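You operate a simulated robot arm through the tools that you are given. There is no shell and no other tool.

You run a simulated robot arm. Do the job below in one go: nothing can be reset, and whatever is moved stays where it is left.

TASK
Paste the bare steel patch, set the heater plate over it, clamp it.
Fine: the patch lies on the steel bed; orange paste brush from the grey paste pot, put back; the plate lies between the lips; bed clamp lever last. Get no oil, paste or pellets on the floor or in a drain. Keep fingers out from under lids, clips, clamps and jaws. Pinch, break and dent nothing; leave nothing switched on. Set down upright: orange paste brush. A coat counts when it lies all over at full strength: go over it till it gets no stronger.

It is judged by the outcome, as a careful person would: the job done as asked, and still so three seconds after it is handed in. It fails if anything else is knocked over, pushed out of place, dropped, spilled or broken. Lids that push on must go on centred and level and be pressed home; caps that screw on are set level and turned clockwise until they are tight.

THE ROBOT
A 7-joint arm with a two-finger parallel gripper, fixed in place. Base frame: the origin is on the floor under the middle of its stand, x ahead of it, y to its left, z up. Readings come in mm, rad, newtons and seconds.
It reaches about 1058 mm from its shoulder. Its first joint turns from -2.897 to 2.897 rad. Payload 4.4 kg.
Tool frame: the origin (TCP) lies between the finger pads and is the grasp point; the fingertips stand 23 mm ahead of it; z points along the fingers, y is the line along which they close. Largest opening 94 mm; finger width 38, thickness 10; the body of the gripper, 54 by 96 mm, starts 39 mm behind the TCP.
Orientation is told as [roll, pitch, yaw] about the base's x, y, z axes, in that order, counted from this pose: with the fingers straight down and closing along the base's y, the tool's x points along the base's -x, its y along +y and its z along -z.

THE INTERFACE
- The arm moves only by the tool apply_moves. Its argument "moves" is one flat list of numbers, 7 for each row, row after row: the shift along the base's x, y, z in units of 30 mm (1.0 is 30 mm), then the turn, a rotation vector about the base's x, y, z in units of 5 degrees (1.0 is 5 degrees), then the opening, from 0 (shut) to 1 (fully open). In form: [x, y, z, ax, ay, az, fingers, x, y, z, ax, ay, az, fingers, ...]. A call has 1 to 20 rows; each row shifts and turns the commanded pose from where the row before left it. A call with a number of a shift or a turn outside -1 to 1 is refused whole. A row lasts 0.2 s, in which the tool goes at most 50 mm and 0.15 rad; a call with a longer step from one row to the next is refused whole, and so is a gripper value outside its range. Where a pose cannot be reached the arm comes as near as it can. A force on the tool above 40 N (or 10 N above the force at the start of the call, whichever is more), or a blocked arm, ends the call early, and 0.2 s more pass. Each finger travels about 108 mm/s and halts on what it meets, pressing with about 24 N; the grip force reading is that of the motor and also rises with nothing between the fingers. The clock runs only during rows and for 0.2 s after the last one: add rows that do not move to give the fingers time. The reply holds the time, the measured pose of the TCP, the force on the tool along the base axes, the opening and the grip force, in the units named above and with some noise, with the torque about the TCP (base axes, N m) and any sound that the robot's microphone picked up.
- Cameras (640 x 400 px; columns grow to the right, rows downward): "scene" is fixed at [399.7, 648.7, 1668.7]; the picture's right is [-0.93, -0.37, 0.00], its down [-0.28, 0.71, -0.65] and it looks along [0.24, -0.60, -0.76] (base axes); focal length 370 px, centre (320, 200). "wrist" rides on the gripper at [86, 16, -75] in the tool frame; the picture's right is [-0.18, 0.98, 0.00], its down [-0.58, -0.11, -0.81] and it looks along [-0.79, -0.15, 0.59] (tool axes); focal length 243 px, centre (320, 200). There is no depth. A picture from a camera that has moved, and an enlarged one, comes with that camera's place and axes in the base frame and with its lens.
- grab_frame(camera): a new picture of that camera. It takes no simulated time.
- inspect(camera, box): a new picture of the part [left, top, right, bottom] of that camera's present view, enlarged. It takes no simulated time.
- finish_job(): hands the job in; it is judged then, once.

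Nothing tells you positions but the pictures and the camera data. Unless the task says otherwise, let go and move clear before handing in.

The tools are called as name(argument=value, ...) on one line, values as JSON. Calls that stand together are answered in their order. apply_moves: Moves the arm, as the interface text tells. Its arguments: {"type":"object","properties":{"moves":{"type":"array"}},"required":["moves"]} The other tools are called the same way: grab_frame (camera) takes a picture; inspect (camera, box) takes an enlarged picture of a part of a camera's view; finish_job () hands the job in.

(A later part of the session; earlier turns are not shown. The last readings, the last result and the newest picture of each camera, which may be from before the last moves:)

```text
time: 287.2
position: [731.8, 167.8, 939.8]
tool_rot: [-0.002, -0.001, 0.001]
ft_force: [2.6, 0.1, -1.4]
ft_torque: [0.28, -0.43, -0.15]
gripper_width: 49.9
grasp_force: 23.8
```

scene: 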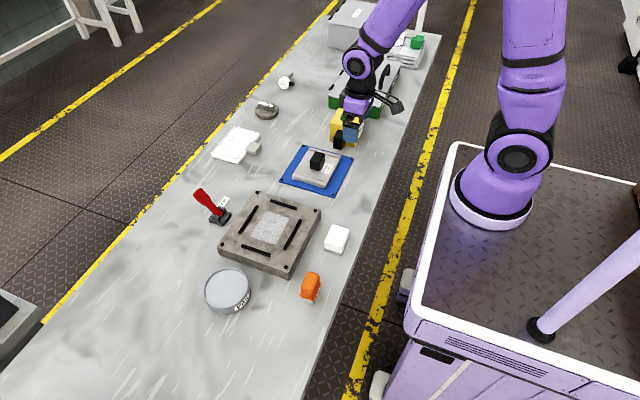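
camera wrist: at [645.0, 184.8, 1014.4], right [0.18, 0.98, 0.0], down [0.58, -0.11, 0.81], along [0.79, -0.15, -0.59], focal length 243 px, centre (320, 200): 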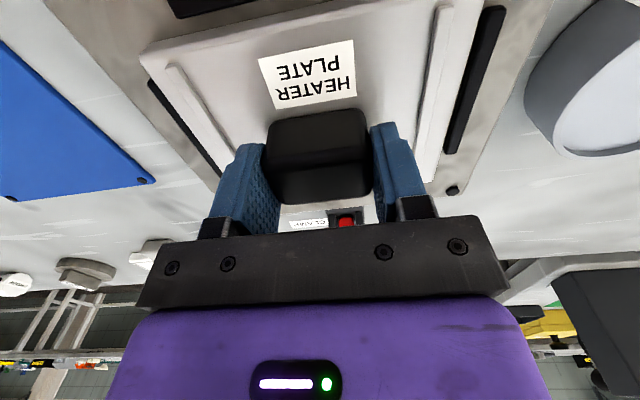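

apply_moves(moves=[0, 0, 0, 0, 0, 0, 0.56, 0, 0, 0, 0, 0, 0, 0.64, 0, 0, 0, 0, 0, 0, 0.72, 0, 0, 0, 0, 0, 0, 0.72])

inspect(camera="scene", box=[230, 190, 310, 260])

grab_frame(camera="wrist")

```text
time: 288.2
position: [730.0, 168.4, 940.7]
tool_rot: [0.001, 0.002, 0.0]
ft_force: [-0.4, 0.0, 0.1]
ft_torque: [0.01, -0.01, 0.01]
gripper_width: 67.7
grasp_force: 0.1
```

```text
5.71 times, centred on (270, 225) of scene
camera zoom: at [399.7, 648.7, 1668.7], right [-0.93, -0.37, 0.0], down [-0.28, 0.71, -0.65], along [0.24, -0.6, -0.76], focal length 2112 px, centre (606, 57)
```

zoom: 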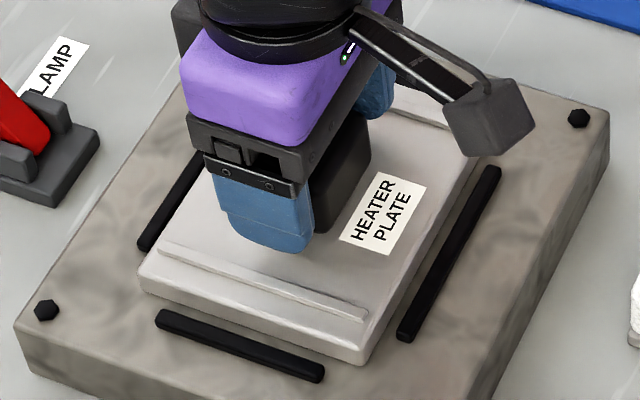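

```text
taken
camera wrist: at [645.1, 184.7, 1014.8], right [0.18, 0.98, 0.0], down [0.58, -0.11, 0.81], along [0.79, -0.15, -0.59], focal length 243 px, centre (320, 200)
```

wrist: 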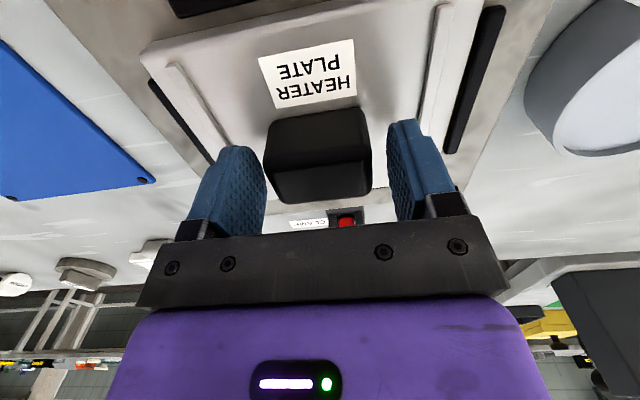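

Released; the plate stayed put. I'll rise straight up and study the plate and the clamp lever.

apply_moves(moves=[0, 0, 0.3, 0, 0, 0, 0.72, 0, 0, 0.8, 0, 0, 0, 0.72, 0, 0, 0.9, 0, 0, 0, 0.72, 0, 0, 0.9, 0, 0, 0, 0.72, -0.8, 0, 0.5, 0, 0, 0, 0.72, -0.8, 0, 0.3, 0, 0, 0, 0.72, 0, 0, 0, 0, 0, 0, 0.72])

grab_frame(camera="wrist")

inspect(camera="scene", box=[180, 170, 330, 280])

inspect(camera="wrist", box=[250, 100, 430, 240])

```text
time: 289.8
position: [682.3, 168.8, 1050.6]
tool_rot: [0.0, 0.0, -0.001]
ft_force: [-0.4, -0.2, 0.1]
ft_torque: [0.02, -0.01, 0.0]
gripper_width: 67.7
grasp_force: 0.0
```

```text
taken
camera wrist: at [596.5, 184.6, 1125.4], right [0.18, 0.98, 0.0], down [0.58, -0.11, 0.81], along [0.79, -0.15, -0.59], focal length 243 px, centre (320, 200)
```

wrist: 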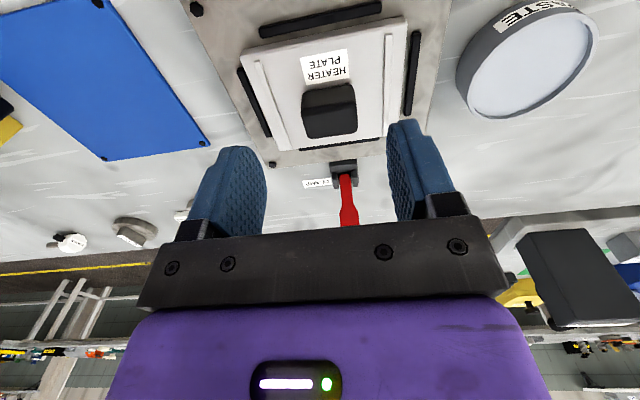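

```text
3.64 times, centred on (255, 225) of scene
camera zoom: at [399.7, 648.7, 1668.7], right [-0.93, -0.37, 0.0], down [-0.28, 0.71, -0.65], along [0.24, -0.6, -0.76], focal length 1344 px, centre (556, 109)
```

zoom: 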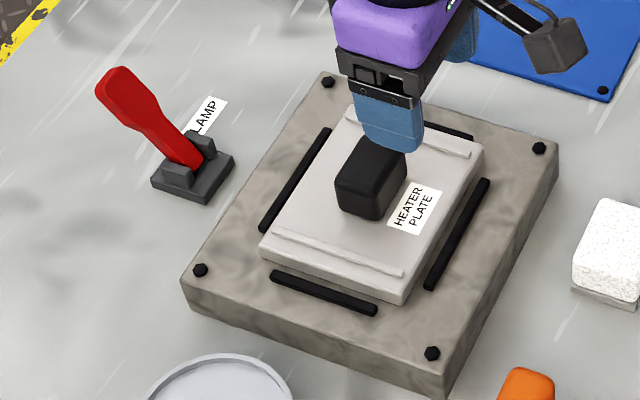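

```text
2.86 times, centred on (340, 170) of wrist
camera zoom: at [596.5, 184.6, 1125.4], right [0.18, 0.98, 0.0], down [0.58, -0.11, 0.81], along [0.79, -0.15, -0.59], focal length 693 px, centre (263, 286)
```

zoom: 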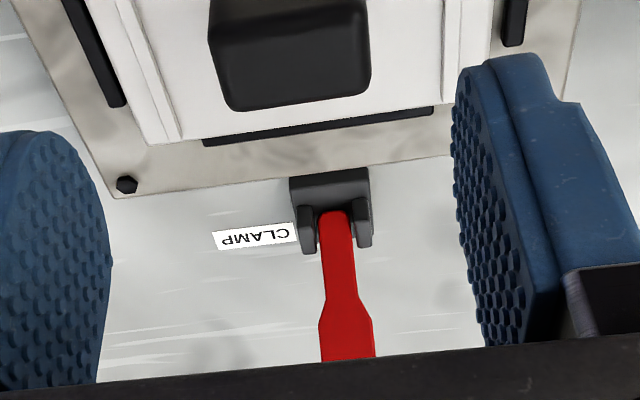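

The plate sits within the lips. The red clamp lever leans away from the bed, hinged about the y axis on a bracket at x≈885. I'll look at it closer before touching it.

apply_moves(moves=[0.9, 0, 0, 0, 0, 0, 1, 0.9, 0, 0, 0, 0, 0, 1, 0.9, 0, 0, 0, 0, 0, 1, 0.9, 0, 0, 0, 0, 0, 1, 0, 0, 0, 0, 0, 0, 1])

grab_frame(camera="wrist")

inspect(camera="scene", box=[180, 170, 260, 240])

inspect(camera="wrist", box=[270, 90, 410, 220])

```text
time: 291.0
position: [791.9, 166.8, 1049.3]
tool_rot: [-0.001, 0.001, 0.0]
ft_force: [-0.1, -0.4, 0.2]
ft_torque: [0.01, 0.0, 0.03]
gripper_width: 94.1
grasp_force: 0.1
```

```text
taken
camera wrist: at [705.2, 182.6, 1123.7], right [0.18, 0.98, 0.0], down [0.58, -0.11, 0.81], along [0.79, -0.15, -0.59], focal length 243 px, centre (320, 200)
```

wrist: 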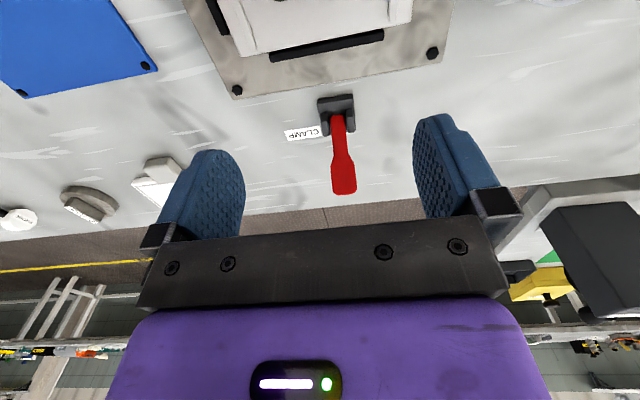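

```text
5.71 times, centred on (220, 205) of scene
camera zoom: at [399.7, 648.7, 1668.7], right [-0.93, -0.37, 0.0], down [-0.28, 0.71, -0.65], along [0.24, -0.6, -0.76], focal length 2112 px, centre (891, 171)
```

zoom: 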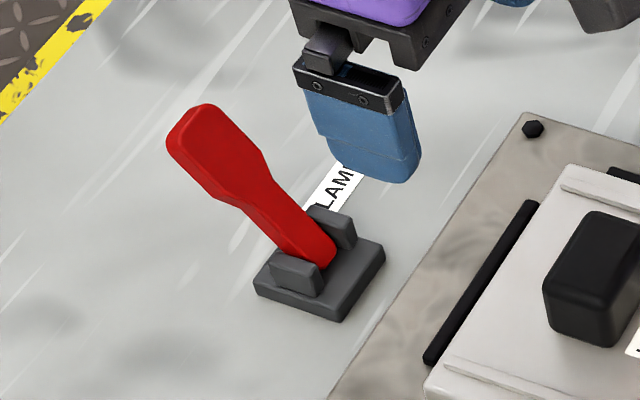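

```text
3.08 times, centred on (340, 155) of wrist
camera zoom: at [705.2, 182.6, 1123.7], right [0.18, 0.98, 0.0], down [0.58, -0.11, 0.81], along [0.79, -0.15, -0.59], focal length 746 px, centre (258, 338)
```

zoom: 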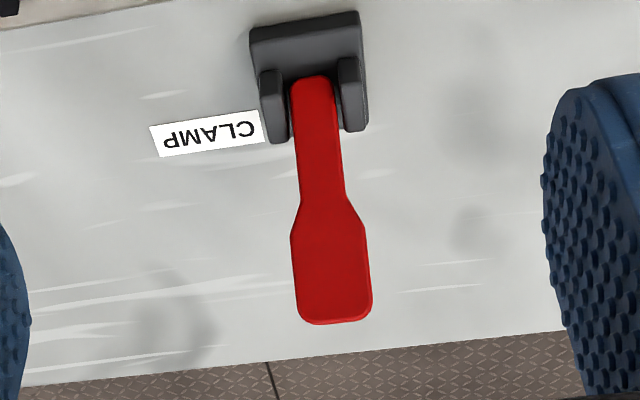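

The lever runs from a pivot near (884,172,868) up and outward to a tip near (936,171,944), about 55° above horizontal. I'll bring the open fingers over the paddle, straddling it sideways in y.

apply_moves(moves=[0.74, 0.025, -0.2, 0, 0, 0, 1, 0.74, 0.025, -0.2, 0, 0, 0, 1, 0.74, 0.025, -0.2, 0, 0, 0, 1, 0.74, 0.025, -0.2, 0, 0, 0, 1, 0.74, 0.025, -0.2, 0, 0, 0, 1, 0.74, 0.025, -0.2, 0, 0, 0, 1, 0, 0, 0, 0, 0, 0, 1])

grab_frame(camera="wrist")

inspect(camera="scene", box=[160, 130, 280, 240])

```text
time: 292.6
position: [923.3, 172.1, 1015.5]
tool_rot: [0.0, 0.0, 0.0]
ft_force: [-0.3, 0.2, 0.6]
ft_torque: [-0.02, -0.01, 0.02]
gripper_width: 94.2
grasp_force: 0.0
```

```text
taken
camera wrist: at [837.9, 189.0, 1090.0], right [0.18, 0.98, 0.0], down [0.58, -0.11, 0.81], along [0.79, -0.15, -0.59], focal length 243 px, centre (320, 200)
```

wrist: 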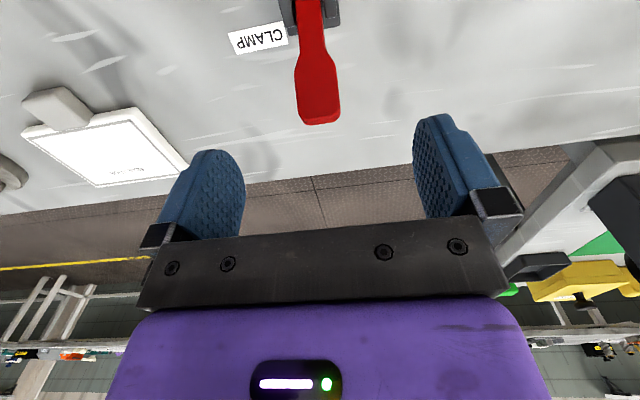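

```text
3.64 times, centred on (220, 185) of scene
camera zoom: at [399.7, 648.7, 1668.7], right [-0.93, -0.37, 0.0], down [-0.28, 0.71, -0.65], along [0.24, -0.6, -0.76], focal length 1344 px, centre (684, 254)
```

zoom: 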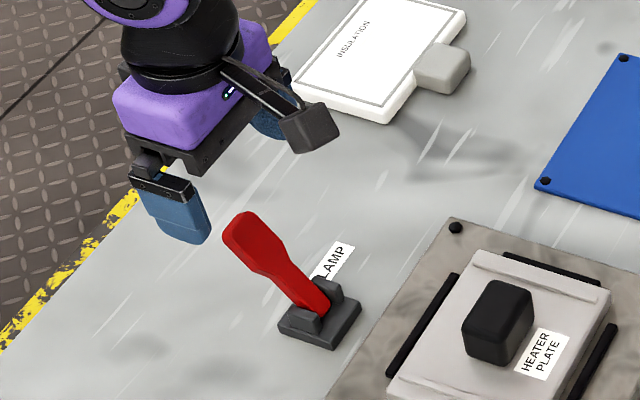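

apply_moves(moves=[0.03, -0.04, -0.7, 0, 0, 0, 1, 0, 0, -0.7, 0, 0, 0, 1, 0, 0, -0.6, 0, 0, 0, 1, 0, 0, 0, 0, 0, 0, 1])

grab_frame(camera="wrist")

inspect(camera="scene", box=[170, 150, 270, 240])

```text
time: 293.6
position: [926.5, 173.3, 955.4]
tool_rot: [0.0, 0.001, 0.001]
ft_force: [0.1, 0.6, 0.1]
ft_torque: [0.0, 0.01, -0.02]
gripper_width: 94.1
grasp_force: 0.0
```

```text
taken
camera wrist: at [839.6, 188.9, 1029.1], right [0.18, 0.98, 0.0], down [0.58, -0.11, 0.81], along [0.79, -0.15, -0.59], focal length 243 px, centre (320, 200)
```

wrist: 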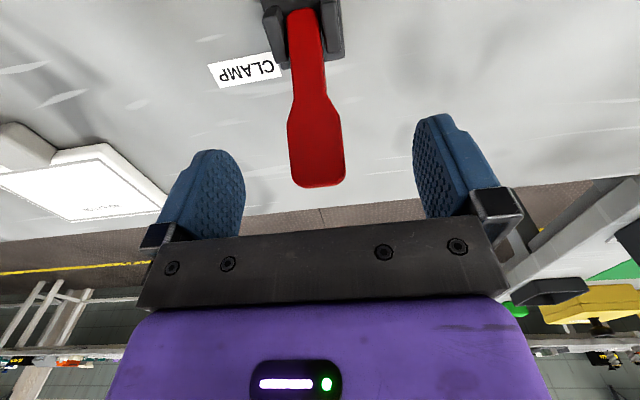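

```text
4.44 times, centred on (220, 195) of scene
camera zoom: at [399.7, 648.7, 1668.7], right [-0.93, -0.37, 0.0], down [-0.28, 0.71, -0.65], along [0.24, -0.6, -0.76], focal length 1642 px, centre (764, 222)
```

zoom: 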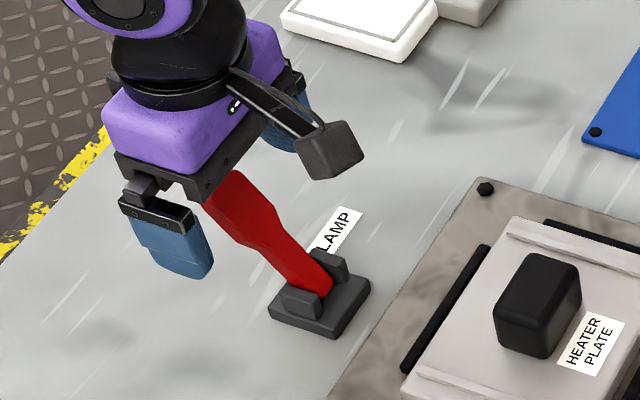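

apply_moves(moves=[-0.03, -0.05, -0.4, 0, 0, 0, 1, 0, 0, -0.4, 0, 0, 0, 1, 0, 0, 0, 0, 0, 0, 0.7, 0, 0, 0, 0, 0, 0, 0.45, 0, 0, 0, 0, 0, 0, 0.2, 0, 0, 0, 0, 0, 0, 0.15, 0, 0, 0, 0, 0, 0, 0.15])

grab_frame(camera="wrist")

inspect(camera="scene", box=[170, 150, 270, 240])

```text
time: 295.2
position: [923.8, 170.5, 931.5]
tool_rot: [0.001, 0.001, 0.0]
ft_force: [-0.2, -2.0, -1.2]
ft_torque: [-0.04, -0.03, 0.02]
gripper_width: 29.9
grasp_force: 45.2
```

```text
taken
camera wrist: at [838.0, 186.2, 1006.1], right [0.18, 0.98, 0.0], down [0.58, -0.11, 0.81], along [0.79, -0.15, -0.59], focal length 243 px, centre (320, 200)
```

wrist: 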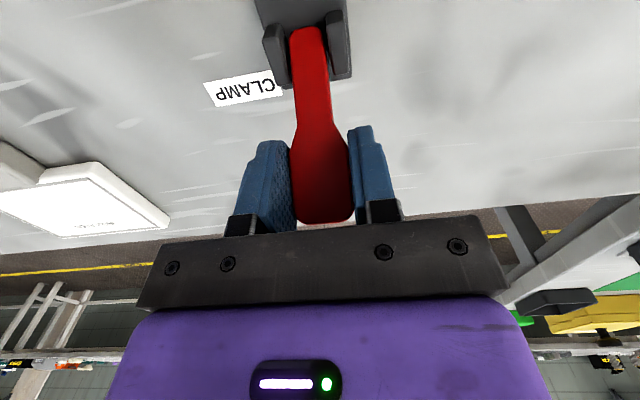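

```text
4.44 times, centred on (220, 195) of scene
camera zoom: at [399.7, 648.7, 1668.7], right [-0.93, -0.37, 0.0], down [-0.28, 0.71, -0.65], along [0.24, -0.6, -0.76], focal length 1642 px, centre (764, 222)
```

zoom: 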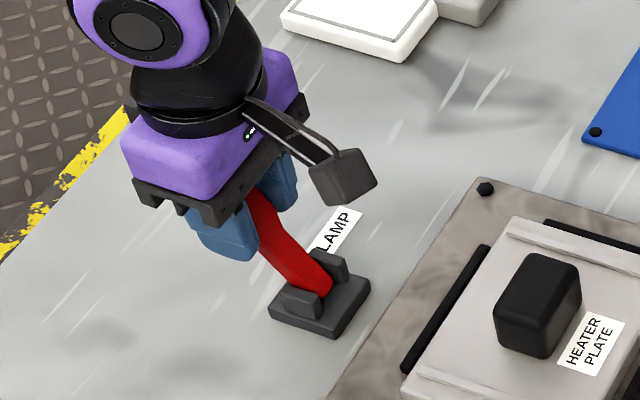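

The paddle is gripped at 30 mm. I'll gently try moving it a few mm toward the bed along its arc and watch the force.

apply_moves(moves=[-0.08, 0, 0.055, 0, 0, 0, 0.2, 0, 0, 0, 0, 0, 0, 0.2])

```text
time: 295.8
position: [923.1, 170.1, 933.1]
tool_rot: [-0.002, -0.001, 0.0]
ft_force: [16.9, -0.6, -8.5]
ft_torque: [-0.31, -1.25, 0.33]
gripper_width: 30.1
grasp_force: 45.0
```

It resists in that direction. I'll go back and gently try the other way, outward and down.

apply_moves(moves=[0.08, 0, -0.055, 0, 0, 0, 0.2, 0, 0, 0, 0, 0, 0, 0.2])

apply_moves(moves=[0.08, 0, -0.055, 0, 0, 0, 0.2, 0, 0, 0, 0, 0, 0, 0.2])

```text
time: 296.4
position: [923.0, 169.6, 931.7]
tool_rot: [0.0, 0.003, 0.001]
ft_force: [-8.0, -7.2, 15.6]
ft_torque: [-0.47, 0.99, -0.02]
gripper_width: 30.1
grasp_force: 45.0
```

```text
time: 297.0
position: [924.3, 170.7, 930.6]
tool_rot: [0.001, 0.0, 0.0]
ft_force: [-25.9, -12.3, 23.9]
ft_torque: [-0.19, 0.24, -0.03]
gripper_width: 30.0
grasp_force: 44.8
```

apply_moves(moves=[-0.08, 0, 0.055, 0, 0, 0, 0.2, 0, 0, 0, 0, 0, 0, 0.2])

grab_frame(camera="wrist")

```text
time: 297.6
position: [923.4, 170.4, 931.5]
tool_rot: [0.001, -0.002, -0.001]
ft_force: [-4.6, -10.0, 1.8]
ft_torque: [-0.18, -1.35, 0.22]
gripper_width: 30.1
grasp_force: 44.9
```

```text
taken
camera wrist: at [838.5, 186.2, 1005.2], right [0.18, 0.98, 0.0], down [0.58, -0.11, 0.81], along [0.79, -0.15, -0.59], focal length 243 px, centre (320, 200)
```

wrist: 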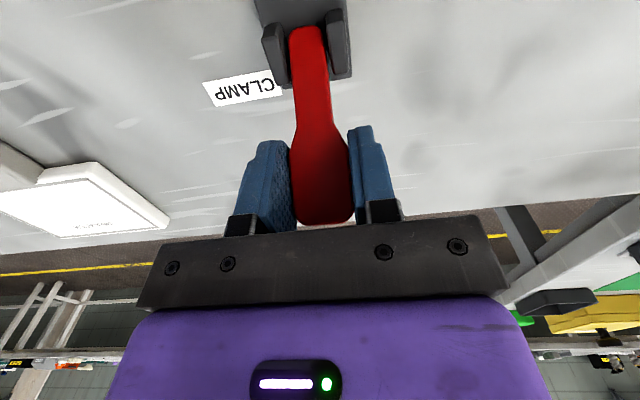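

apply_moves(moves=[0, -0.02, 0, 0, 0, 0, 0.2, -0.06, 0, 0.04, 0, 0, 0, 0.2, -0.06, 0, 0.04, 0, 0, 0, 0.2, -0.06, 0, 0.04, 0, 0, 0, 0.2, 0, 0, 0, 0, 0, 0, 0.2])

grab_frame(camera="wrist")

inspect(camera="scene", box=[170, 150, 270, 240])

```text
time: 298.8
position: [918.7, 170.7, 933.7]
tool_rot: [0.0, 0.001, 0.0]
ft_force: [14.5, -3.7, -8.8]
ft_torque: [-0.18, -1.21, 0.11]
gripper_width: 29.9
grasp_force: 44.8
```

```text
taken
camera wrist: at [833.7, 186.2, 1008.7], right [0.18, 0.98, 0.0], down [0.58, -0.11, 0.81], along [0.79, -0.15, -0.59], focal length 243 px, centre (320, 200)
```

wrist: 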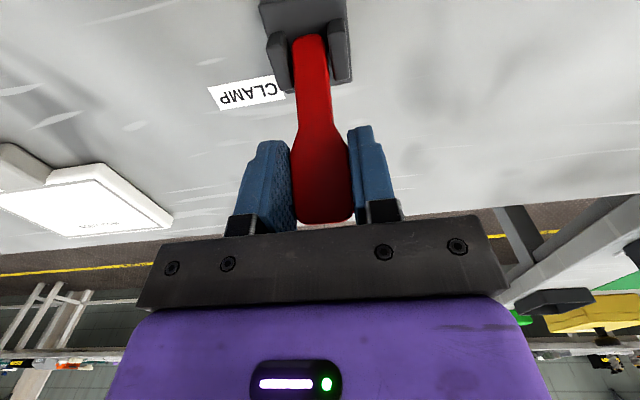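

```text
4.44 times, centred on (220, 195) of scene
camera zoom: at [399.7, 648.7, 1668.7], right [-0.93, -0.37, 0.0], down [-0.28, 0.71, -0.65], along [0.24, -0.6, -0.76], focal length 1642 px, centre (764, 222)
```

zoom: 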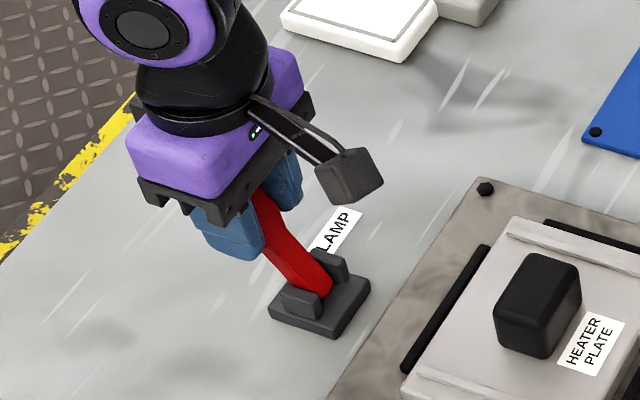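

The lever follows toward the bed with modest force, mostly pad friction from the twist, while outward it hit a stop. So closing is toward the bed. I'll continue along the arc in small steps, adding a slight tool tilt.

apply_moves(moves=[-0.16, 0, 0.072, 0, -0.6, 0, 0.2, -0.16, 0, 0.066, 0, -0.6, 0, 0.2, -0.16, 0, 0.05, 0, -0.6, 0, 0.2, 0, 0, 0, 0, 0, 0, 0.2])

grab_frame(camera="wrist")

inspect(camera="scene", box=[170, 150, 270, 240])

```text
time: 299.8
position: [905.3, 170.1, 939.4]
tool_rot: [0.0, -0.157, 0.0]
ft_force: [14.7, 0.1, -5.3]
ft_torque: [-0.3, -1.1, 0.25]
gripper_width: 29.9
grasp_force: 45.1
```

```text
taken
camera wrist: at [808.8, 186.1, 999.3], right [0.18, 0.98, 0.03], down [0.45, -0.11, 0.89], along [0.88, -0.15, -0.46], focal length 243 px, centre (320, 200)
```

wrist: 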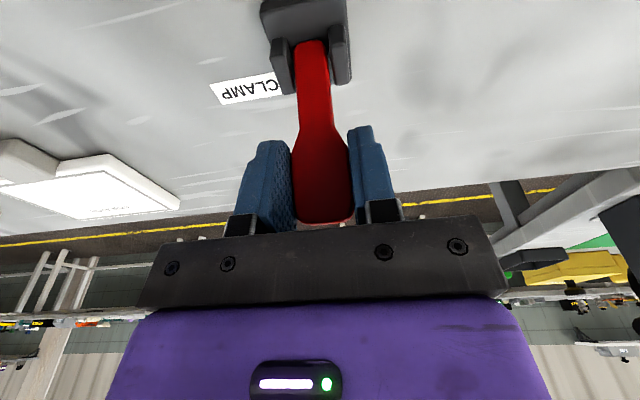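

```text
4.44 times, centred on (220, 195) of scene
camera zoom: at [399.7, 648.7, 1668.7], right [-0.93, -0.37, 0.0], down [-0.28, 0.71, -0.65], along [0.24, -0.6, -0.76], focal length 1642 px, centre (764, 222)
```

zoom: 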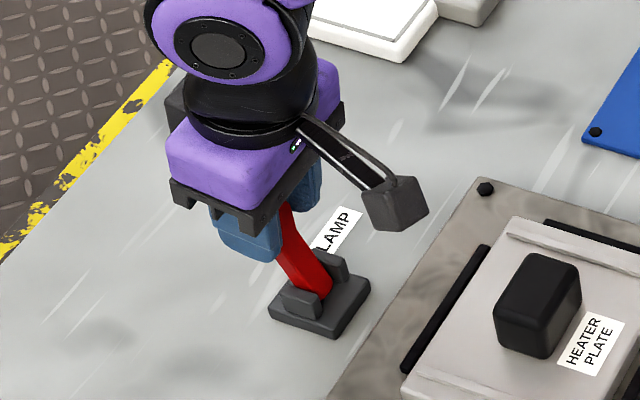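

apply_moves(moves=[-0.169, 0, 0.043, 0, 0, 0, 0.2, -0.169, 0, 0.033, 0, 0, 0, 0.2, -0.172, 0, 0.02, 0, 0, 0, 0.2, -0.172, 0, 0.008, 0, 0, 0, 0.2, 0, 0, 0, 0, 0, 0, 0.2])

grab_frame(camera="wrist")

inspect(camera="scene", box=[170, 150, 270, 240])

```text
time: 301.0
position: [883.6, 169.3, 943.1]
tool_rot: [-0.001, -0.157, 0.0]
ft_force: [16.8, -0.6, 5.9]
ft_torque: [-0.28, -1.28, 0.05]
gripper_width: 30.0
grasp_force: 44.9
```

```text
taken
camera wrist: at [787.2, 186.2, 1002.8], right [0.18, 0.98, 0.03], down [0.45, -0.11, 0.89], along [0.88, -0.15, -0.46], focal length 243 px, centre (320, 200)
```

wrist: 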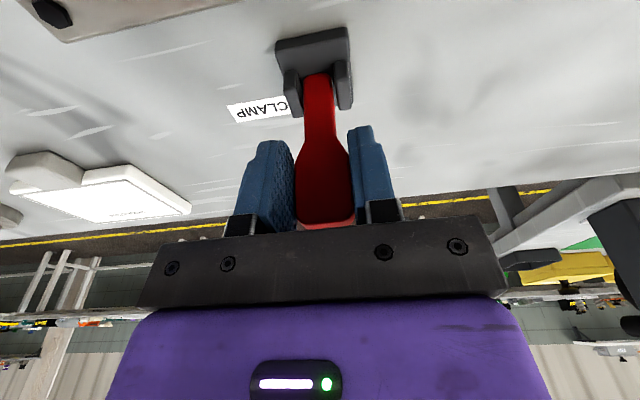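

```text
4.44 times, centred on (220, 195) of scene
camera zoom: at [399.7, 648.7, 1668.7], right [-0.93, -0.37, 0.0], down [-0.28, 0.71, -0.65], along [0.24, -0.6, -0.76], focal length 1642 px, centre (764, 222)
```

zoom: 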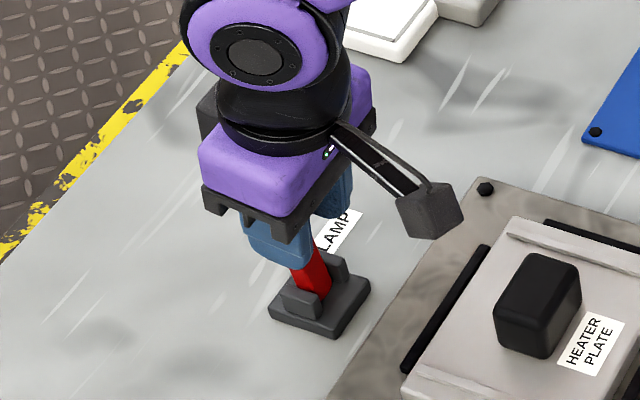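

The lever is upright and still following. I'll continue past vertical toward the bed.

apply_moves(moves=[-0.174, 0, -0.005, 0, 0, 0, 0.2, -0.174, 0, -0.02, 0, 0, 0, 0.2, -0.171, 0, -0.03, 0, 0, 0, 0.2, -0.17, 0, -0.042, 0, 0, 0, 0.2, 0, 0, 0, 0, 0, 0, 0.2])

grab_frame(camera="wrist")

inspect(camera="scene", box=[170, 150, 270, 240])

```text
time: 302.2
position: [863.0, 169.5, 938.8]
tool_rot: [0.001, -0.155, 0.001]
ft_force: [16.5, 1.0, -3.3]
ft_torque: [0.35, -1.08, 0.06]
gripper_width: 29.7
grasp_force: 45.4
```

```text
taken
camera wrist: at [766.7, 186.2, 999.4], right [0.18, 0.98, 0.03], down [0.45, -0.11, 0.89], along [0.87, -0.15, -0.46], focal length 243 px, centre (320, 200)
```

wrist: 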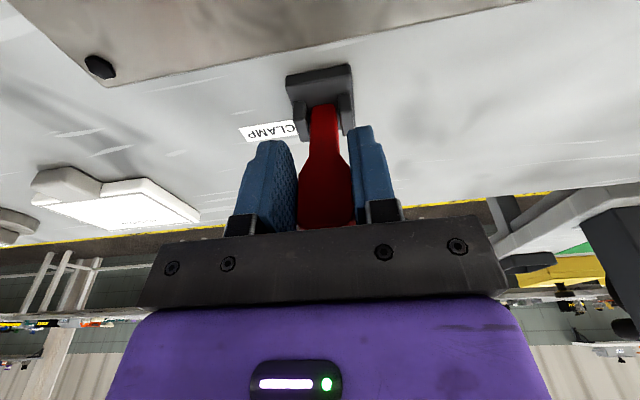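

```text
4.44 times, centred on (220, 195) of scene
camera zoom: at [399.7, 648.7, 1668.7], right [-0.93, -0.37, 0.0], down [-0.28, 0.71, -0.65], along [0.24, -0.6, -0.76], focal length 1642 px, centre (764, 222)
```

zoom: 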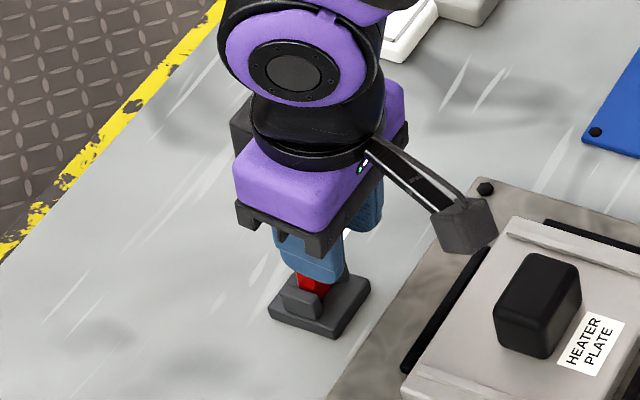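

apply_moves(moves=[-0.165, 0, -0.055, 0, 0, 0, 0.2, -0.157, 0, -0.065, 0, 0, 0, 0.2, -0.155, 0, -0.077, 0, 0, 0, 0.2, 0, 0, 0, 0, 0, 0, 0.2])

grab_frame(camera="wrist")

inspect(camera="scene", box=[180, 160, 280, 250])

```text
time: 303.2
position: [848.7, 169.9, 935.6]
tool_rot: [0.0, -0.159, 0.0]
ft_force: [14.2, 1.1, 11.4]
ft_torque: [-0.41, -1.3, -0.07]
gripper_width: 30.0
grasp_force: 45.1
```

```text
taken
camera wrist: at [751.5, 186.1, 995.3], right [0.18, 0.98, 0.03], down [0.45, -0.11, 0.89], along [0.88, -0.15, -0.46], focal length 243 px, centre (320, 200)
```

wrist: 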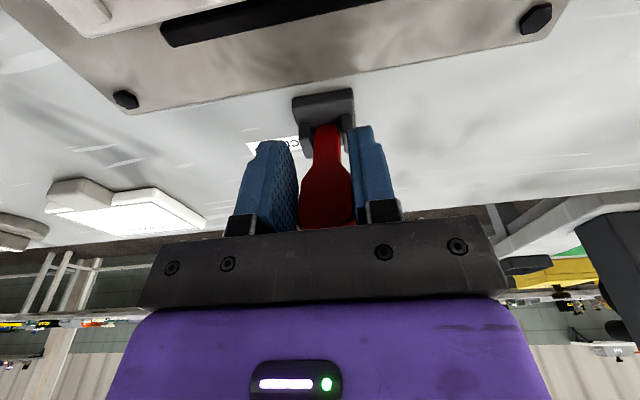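

```text
4.44 times, centred on (230, 205) of scene
camera zoom: at [399.7, 648.7, 1668.7], right [-0.93, -0.37, 0.0], down [-0.28, 0.71, -0.65], along [0.24, -0.6, -0.76], focal length 1642 px, centre (720, 178)
```

zoom: 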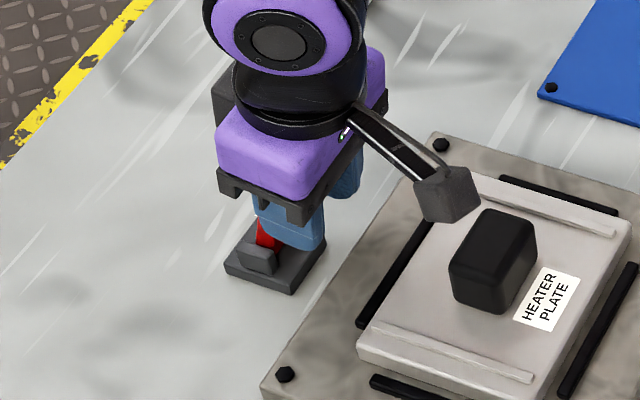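

apply_moves(moves=[-0.12, 0, -0.072, 0, 0.6, 0, 0.2, -0.12, 0, -0.075, 0, 0.6, 0, 0.2, 0, 0, 0, 0, 0, 0, 0.2])

grab_frame(camera="wrist")

inspect(camera="scene", box=[180, 160, 280, 250])

```text
time: 304.0
position: [840.5, 170.2, 930.4]
tool_rot: [0.0, -0.053, 0.0]
ft_force: [4.8, -4.6, 20.8]
ft_torque: [0.07, -1.34, 0.04]
gripper_width: 29.9
grasp_force: 44.7
```

```text
taken
camera wrist: at [751.0, 186.2, 1001.0], right [0.18, 0.98, 0.01], down [0.54, -0.11, 0.84], along [0.82, -0.15, -0.55], focal length 243 px, centre (320, 200)
```

wrist: 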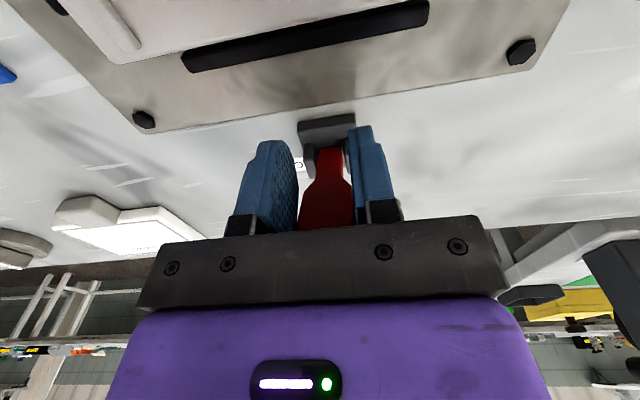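

```text
4.44 times, centred on (230, 205) of scene
camera zoom: at [399.7, 648.7, 1668.7], right [-0.93, -0.37, 0.0], down [-0.28, 0.71, -0.65], along [0.24, -0.6, -0.76], focal length 1642 px, centre (720, 178)
```

zoom: 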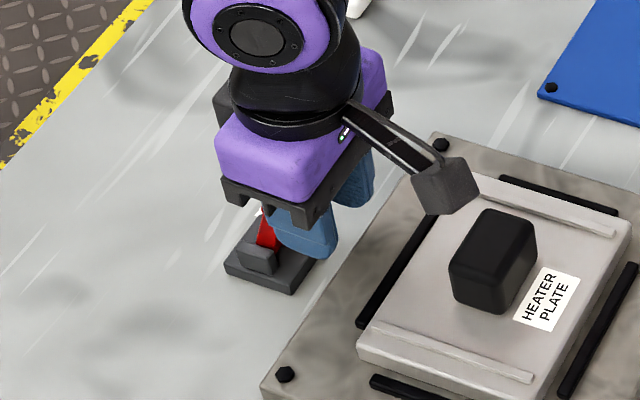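

apply_moves(moves=[-0.06, 0, -0.042, 0, 0, 0, 0.2, 0, 0, 0, 0, 0, 0, 0.2])

```text
time: 304.6
position: [837.9, 170.2, 930.3]
tool_rot: [0.001, -0.053, 0.001]
ft_force: [4.7, -4.4, 21.8]
ft_torque: [0.01, -1.37, -0.11]
gripper_width: 29.9
grasp_force: 45.0
```

apply_moves(moves=[-0.1, 0, -0.08, 0, 0.4, 0, 0.2, -0.1, 0, -0.09, 0, 0.2, 0, 0.2, 0, 0, 0, 0, 0, 0, 0.2])

grab_frame(camera="wrist")

inspect(camera="scene", box=[180, 160, 280, 250])

```text
time: 305.4
position: [832.4, 170.9, 926.0]
tool_rot: [0.001, -0.002, 0.0]
ft_force: [4.1, -4.9, 21.2]
ft_torque: [0.06, -1.44, -0.09]
gripper_width: 29.9
grasp_force: 45.3
```

```text
taken
camera wrist: at [746.9, 186.2, 999.0], right [0.18, 0.98, 0.0], down [0.58, -0.11, 0.81], along [0.79, -0.15, -0.59], focal length 243 px, centre (320, 200)
```

wrist: 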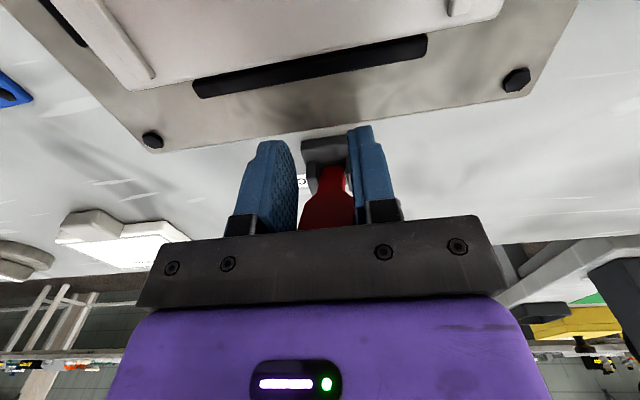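

```text
4.44 times, centred on (230, 205) of scene
camera zoom: at [399.7, 648.7, 1668.7], right [-0.93, -0.37, 0.0], down [-0.28, 0.71, -0.65], along [0.24, -0.6, -0.76], focal length 1642 px, centre (720, 178)
```

zoom: 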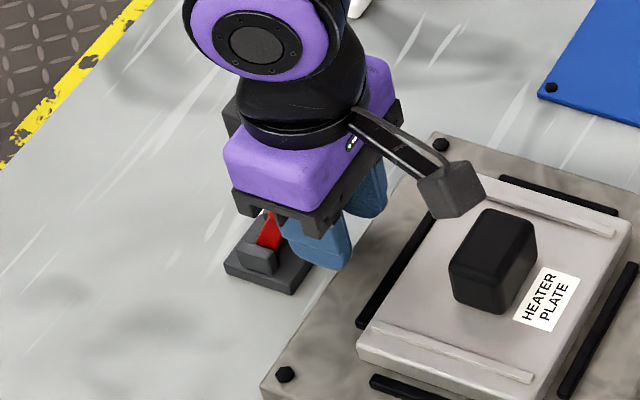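

The lever has passed well over toward the bed, and the fingertips are getting close to the bed top. I'll release here, rise clear, and look at the lever.

apply_moves(moves=[0, 0, 0, 0, 0, 0, 0.5, 0, 0, 0, 0, 0, 0, 0.7, 0, 0, 0, 0, 0, 0, 0.85, 0, 0, 0.5, 0, 0, 0, 0.85, 0, 0, 0.9, 0, 0, 0, 0.85, 0, 0, 0.9, 0, 0, 0, 0.85, -0.9, 0, 0.5, 0, 0, 0, 0.85, -0.9, 0, 0, 0, 0, 0, 0.85, 0, 0, 0, 0, 0, 0, 0.85])

grab_frame(camera="wrist")

inspect(camera="scene", box=[180, 160, 320, 270])

inspect(camera="scene", box=[190, 170, 270, 240])

```text
time: 307.4
position: [778.1, 169.3, 1008.4]
tool_rot: [0.0, -0.002, -0.001]
ft_force: [0.0, 0.0, -1.2]
ft_torque: [-0.04, -0.03, 0.01]
gripper_width: 80.2
grasp_force: 0.1
```

```text
taken
camera wrist: at [693.6, 186.5, 1082.1], right [0.18, 0.98, 0.0], down [0.58, -0.11, 0.81], along [0.79, -0.15, -0.59], focal length 243 px, centre (320, 200)
```

wrist: 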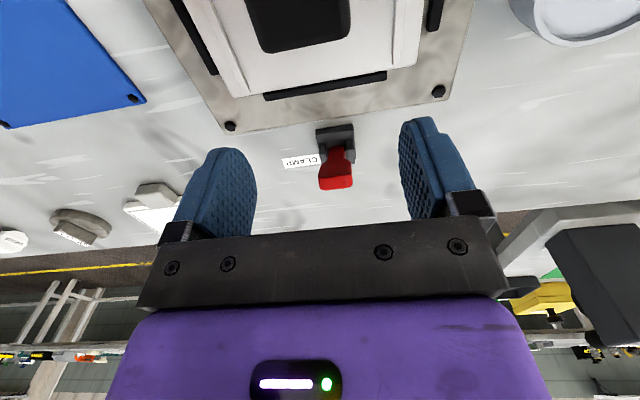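

```text
3.64 times, centred on (250, 215) of scene
camera zoom: at [399.7, 648.7, 1668.7], right [-0.93, -0.37, 0.0], down [-0.28, 0.71, -0.65], along [0.24, -0.6, -0.76], focal length 1344 px, centre (574, 146)
```

zoom: 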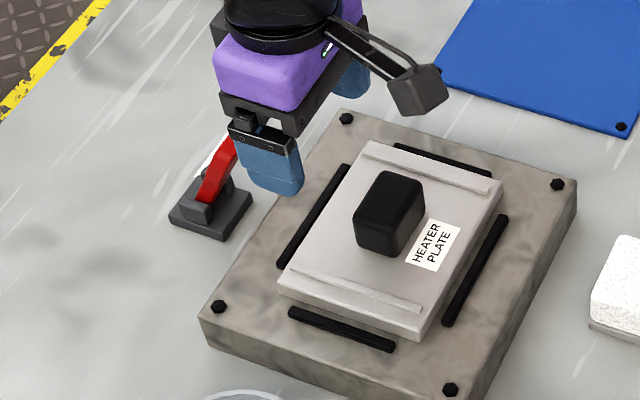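

```text
5.71 times, centred on (230, 205) of scene
camera zoom: at [399.7, 648.7, 1668.7], right [-0.93, -0.37, 0.0], down [-0.28, 0.71, -0.65], along [0.24, -0.6, -0.76], focal length 2112 px, centre (834, 171)
```

zoom: 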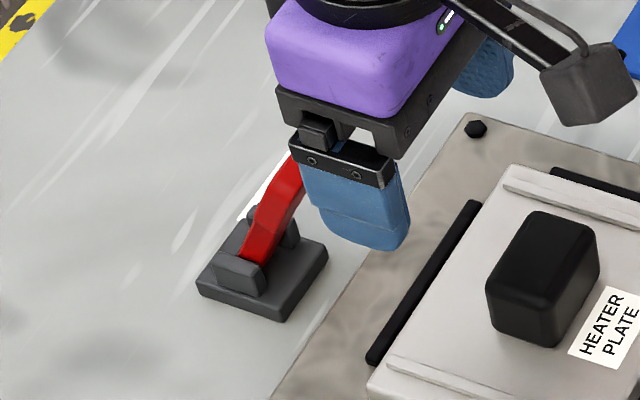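

apply_moves(moves=[-0.9, 0, 0.3, 0, 0, 0, 0.85, -0.9, 0, 0.3, 0, 0, 0, 0.85, -0.9, 0, 0.3, 0, 0, 0, 0.85, 0, 0, 0, 0, 0, 0, 0.85])

inspect(camera="scene", box=[190, 170, 270, 240])

grab_frame(camera="wrist")

inspect(camera="wrist", box=[270, 120, 410, 230])

```text
time: 308.4
position: [698.1, 169.8, 1037.5]
tool_rot: [-0.001, 0.0, 0.0]
ft_force: [-0.1, 0.8, 0.4]
ft_torque: [0.0, 0.01, 0.0]
gripper_width: 80.0
grasp_force: 0.0
```

```text
5.71 times, centred on (230, 205) of scene
camera zoom: at [399.7, 648.7, 1668.7], right [-0.93, -0.37, 0.0], down [-0.28, 0.71, -0.65], along [0.24, -0.6, -0.76], focal length 2112 px, centre (834, 171)
```

zoom: 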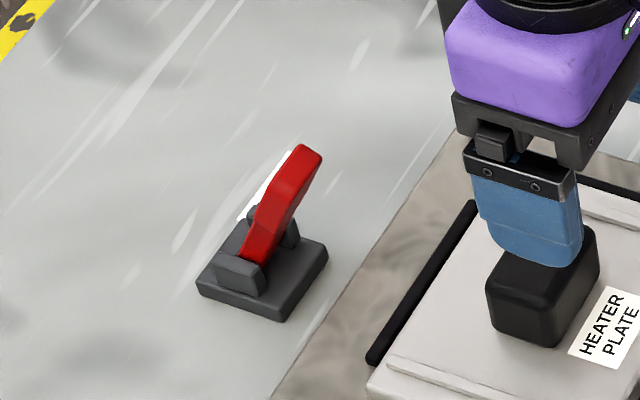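

```text
taken
camera wrist: at [612.0, 187.1, 1111.4], right [0.18, 0.98, 0.0], down [0.58, -0.11, 0.81], along [0.79, -0.15, -0.59], focal length 243 px, centre (320, 200)
```

wrist: 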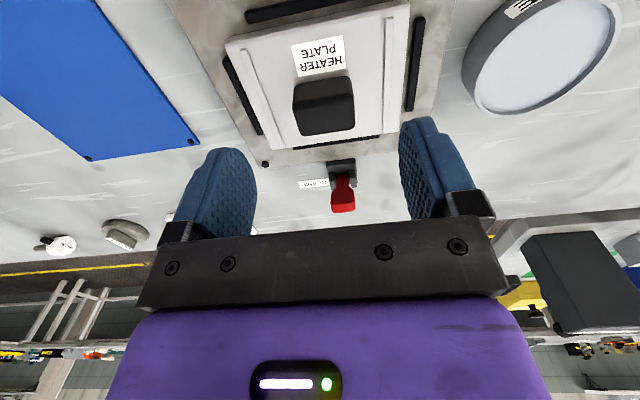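

```text
3.64 times, centred on (340, 175) of wrist
camera zoom: at [612.0, 187.1, 1111.4], right [0.18, 0.98, 0.0], down [0.58, -0.11, 0.81], along [0.79, -0.15, -0.59], focal length 882 px, centre (247, 291)
```

zoom: 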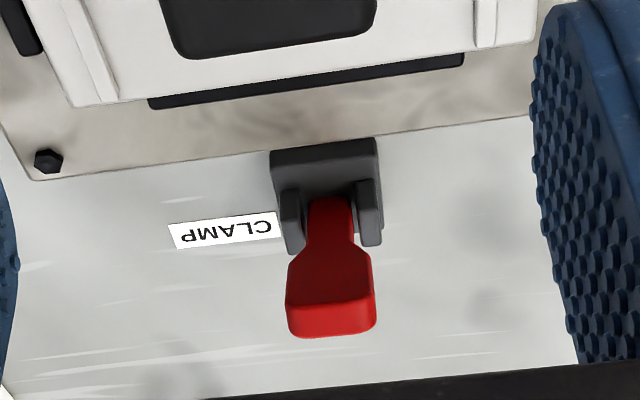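

inspect(camera="scene", box=[205, 185, 245, 225])

inspect(camera="wrist", box=[310, 150, 380, 220])

```text
10.00 times, centred on (225, 205) of scene
camera zoom: at [399.7, 648.7, 1668.7], right [-0.93, -0.37, 0.0], down [-0.28, 0.71, -0.65], along [0.24, -0.6, -0.76], focal length 3695 px, centre (1270, 150)
```

zoom: 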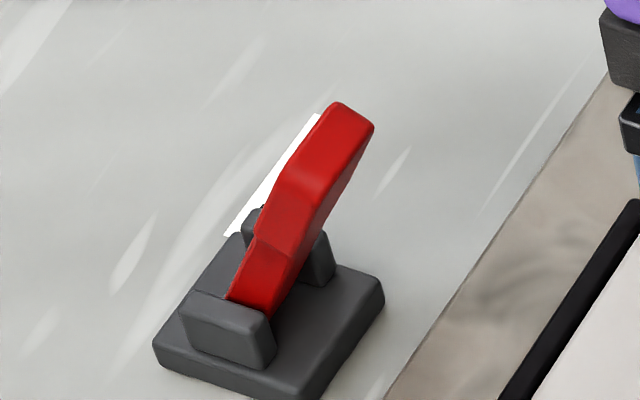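

```text
5.71 times, centred on (345, 185) of wrist
camera zoom: at [612.0, 187.1, 1111.4], right [0.18, 0.98, 0.0], down [0.58, -0.11, 0.81], along [0.79, -0.15, -0.59], focal length 1386 px, centre (177, 286)
```

zoom: 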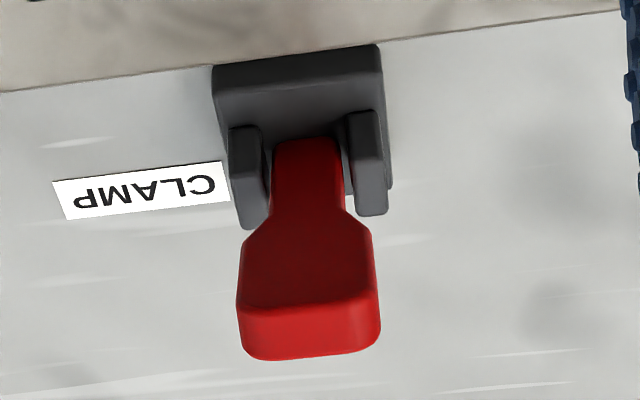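

The lever now leans toward the bed at about 118°, mirroring its original ~60°, so it seems to be at its closed end. I'll verify with closed fingers by pushing gently from its outer side toward the bed.

apply_moves(moves=[0.9, 0, 0, 0, 0, 0, 0.4, 0.9, 0, 0, 0, 0, 0, 0, 0.9, 0, 0, 0, 0, 0, 0, 0.9, 0, 0, 0, 0, 0, 0, 0.9, 0, 0, 0, 0, 0, 0, 0.9, 0, 0, 0, 0, 0, 0, 0.9, 0, 0, 0, 0, 0, 0, 0.4, 0.03, 0, 0, 0, 0, 0, 0, 0, -0.9, 0, 0, 0, 0, 0, 0, -0.9, 0, 0, 0, 0, 0, 0, 0, 0, 0, 0, 0])

grab_frame(camera="wrist")

inspect(camera="scene", box=[170, 150, 270, 240])

```text
time: 310.8
position: [900.5, 170.1, 980.0]
tool_rot: [0.0, 0.001, 0.0]
ft_force: [-0.8, -0.3, -0.7]
ft_torque: [0.01, 0.03, -0.05]
gripper_width: 0.0
grasp_force: 24.8
```

```text
taken
camera wrist: at [814.7, 186.3, 1054.1], right [0.18, 0.98, 0.0], down [0.58, -0.11, 0.81], along [0.79, -0.15, -0.59], focal length 243 px, centre (320, 200)
```

wrist: 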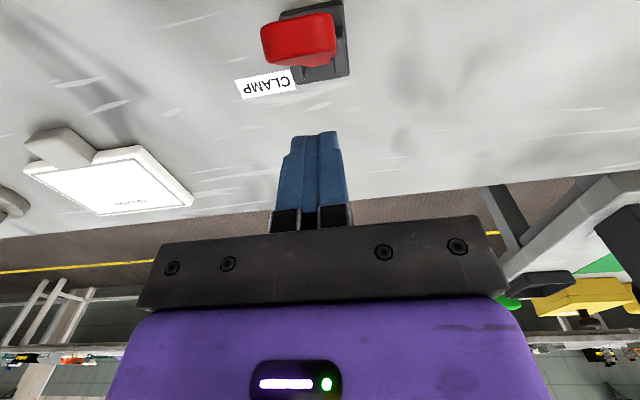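

```text
4.44 times, centred on (220, 195) of scene
camera zoom: at [399.7, 648.7, 1668.7], right [-0.93, -0.37, 0.0], down [-0.28, 0.71, -0.65], along [0.24, -0.6, -0.76], focal length 1642 px, centre (764, 222)
```

zoom: 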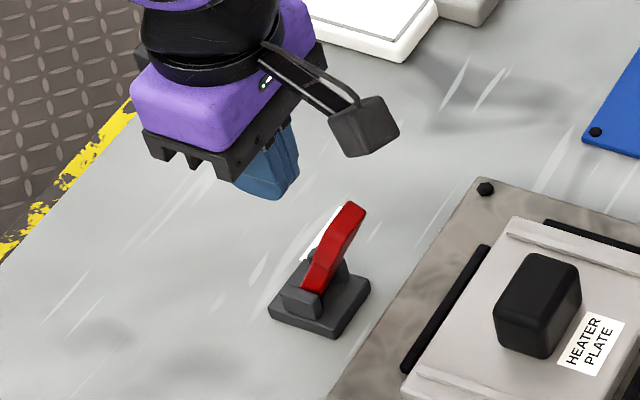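

apply_moves(moves=[0.05, 0, -0.6, 0, 0, 0, 0, 0, 0, -0.55, 0, 0, 0, 0, 0, 0, 0, 0, 0, 0, 0])

grab_frame(camera="wrist")

inspect(camera="scene", box=[180, 160, 270, 240])

```text
time: 311.6
position: [901.4, 170.9, 946.0]
tool_rot: [0.0, 0.0, -0.001]
ft_force: [0.0, -0.2, -0.3]
ft_torque: [0.0, -0.01, -0.02]
gripper_width: 0.0
grasp_force: 23.8
```

```text
taken
camera wrist: at [816.5, 187.1, 1020.4], right [0.18, 0.98, 0.0], down [0.58, -0.11, 0.81], along [0.79, -0.15, -0.59], focal length 243 px, centre (320, 200)
```

wrist: 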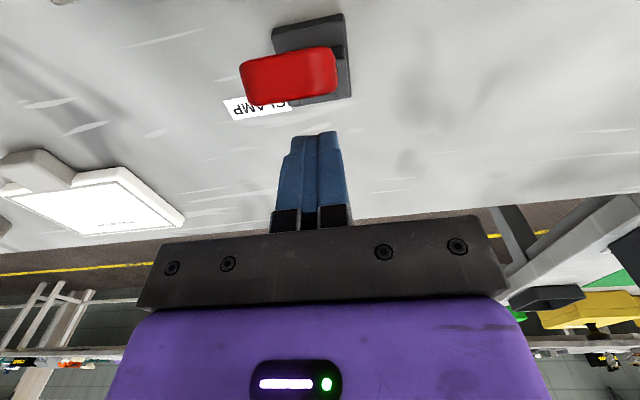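

```text
5.00 times, centred on (225, 200) of scene
camera zoom: at [399.7, 648.7, 1668.7], right [-0.93, -0.37, 0.0], down [-0.28, 0.71, -0.65], along [0.24, -0.6, -0.76], focal length 1848 px, centre (795, 200)
```

zoom: 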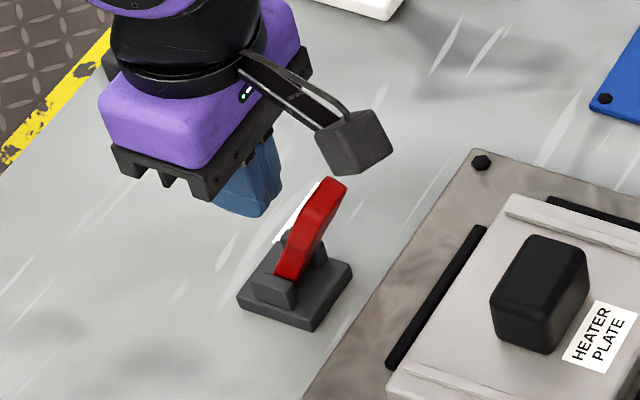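

apply_moves(moves=[-0.3, 0, 0, 0, 0, 0, 0, -0.1, 0, 0, 0, 0, 0, 0, -0.07, 0, 0, 0, 0, 0, 0, 0, 0, 0, 0, 0, 0, 0])

```text
time: 312.6
position: [887.2, 171.2, 946.0]
tool_rot: [0.001, 0.0, 0.0]
ft_force: [1.2, -0.1, 0.3]
ft_torque: [0.0, -0.03, 0.03]
gripper_width: 0.0
grasp_force: 24.4
```

apply_moves(moves=[-0.07, 0, 0, 0, 0, 0, 0, -0.07, 0, 0, 0, 0, 0, 0, 0, 0, 0, 0, 0, 0, 0])

```text
time: 313.4
position: [883.0, 171.4, 947.3]
tool_rot: [0.0, -0.001, -0.002]
ft_force: [0.3, -0.3, 1.4]
ft_torque: [-0.01, -0.01, 0.04]
gripper_width: 0.4
grasp_force: 24.6
```

apply_moves(moves=[-0.07, 0, 0, 0, 0, 0, 0, -0.07, 0, 0, 0, 0, 0, 0, 0, 0, 0, 0, 0, 0, 0])

```text
time: 314.2
position: [877.8, 171.4, 946.9]
tool_rot: [0.0, -0.003, 0.0]
ft_force: [4.7, 0.3, 1.9]
ft_torque: [-0.07, -0.08, -0.03]
gripper_width: 0.1
grasp_force: 24.3
```

Contact. I'll push a few more mm, watching the force.

apply_moves(moves=[-0.07, 0, 0, 0, 0, 0, 0, 0, 0, 0, 0, 0, 0, 0])

grab_frame(camera="wrist")

```text
time: 314.8
position: [878.1, 171.0, 947.9]
tool_rot: [0.0, -0.003, -0.001]
ft_force: [20.1, 0.8, 6.6]
ft_torque: [-0.03, -0.36, -0.03]
gripper_width: 0.1
grasp_force: 23.5
```

```text
taken
camera wrist: at [792.4, 187.0, 1021.5], right [0.18, 0.98, 0.0], down [0.58, -0.11, 0.81], along [0.79, -0.15, -0.59], focal length 243 px, centre (320, 200)
```

wrist: 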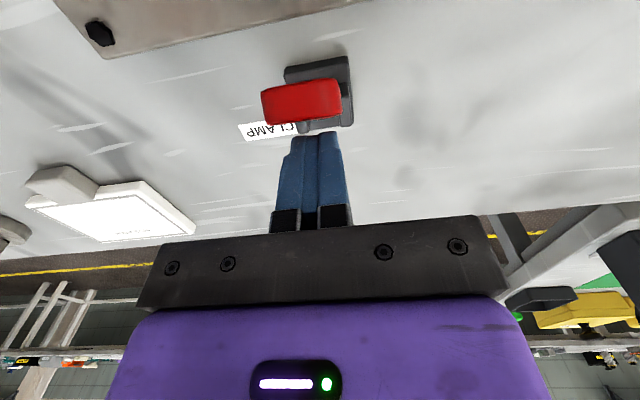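

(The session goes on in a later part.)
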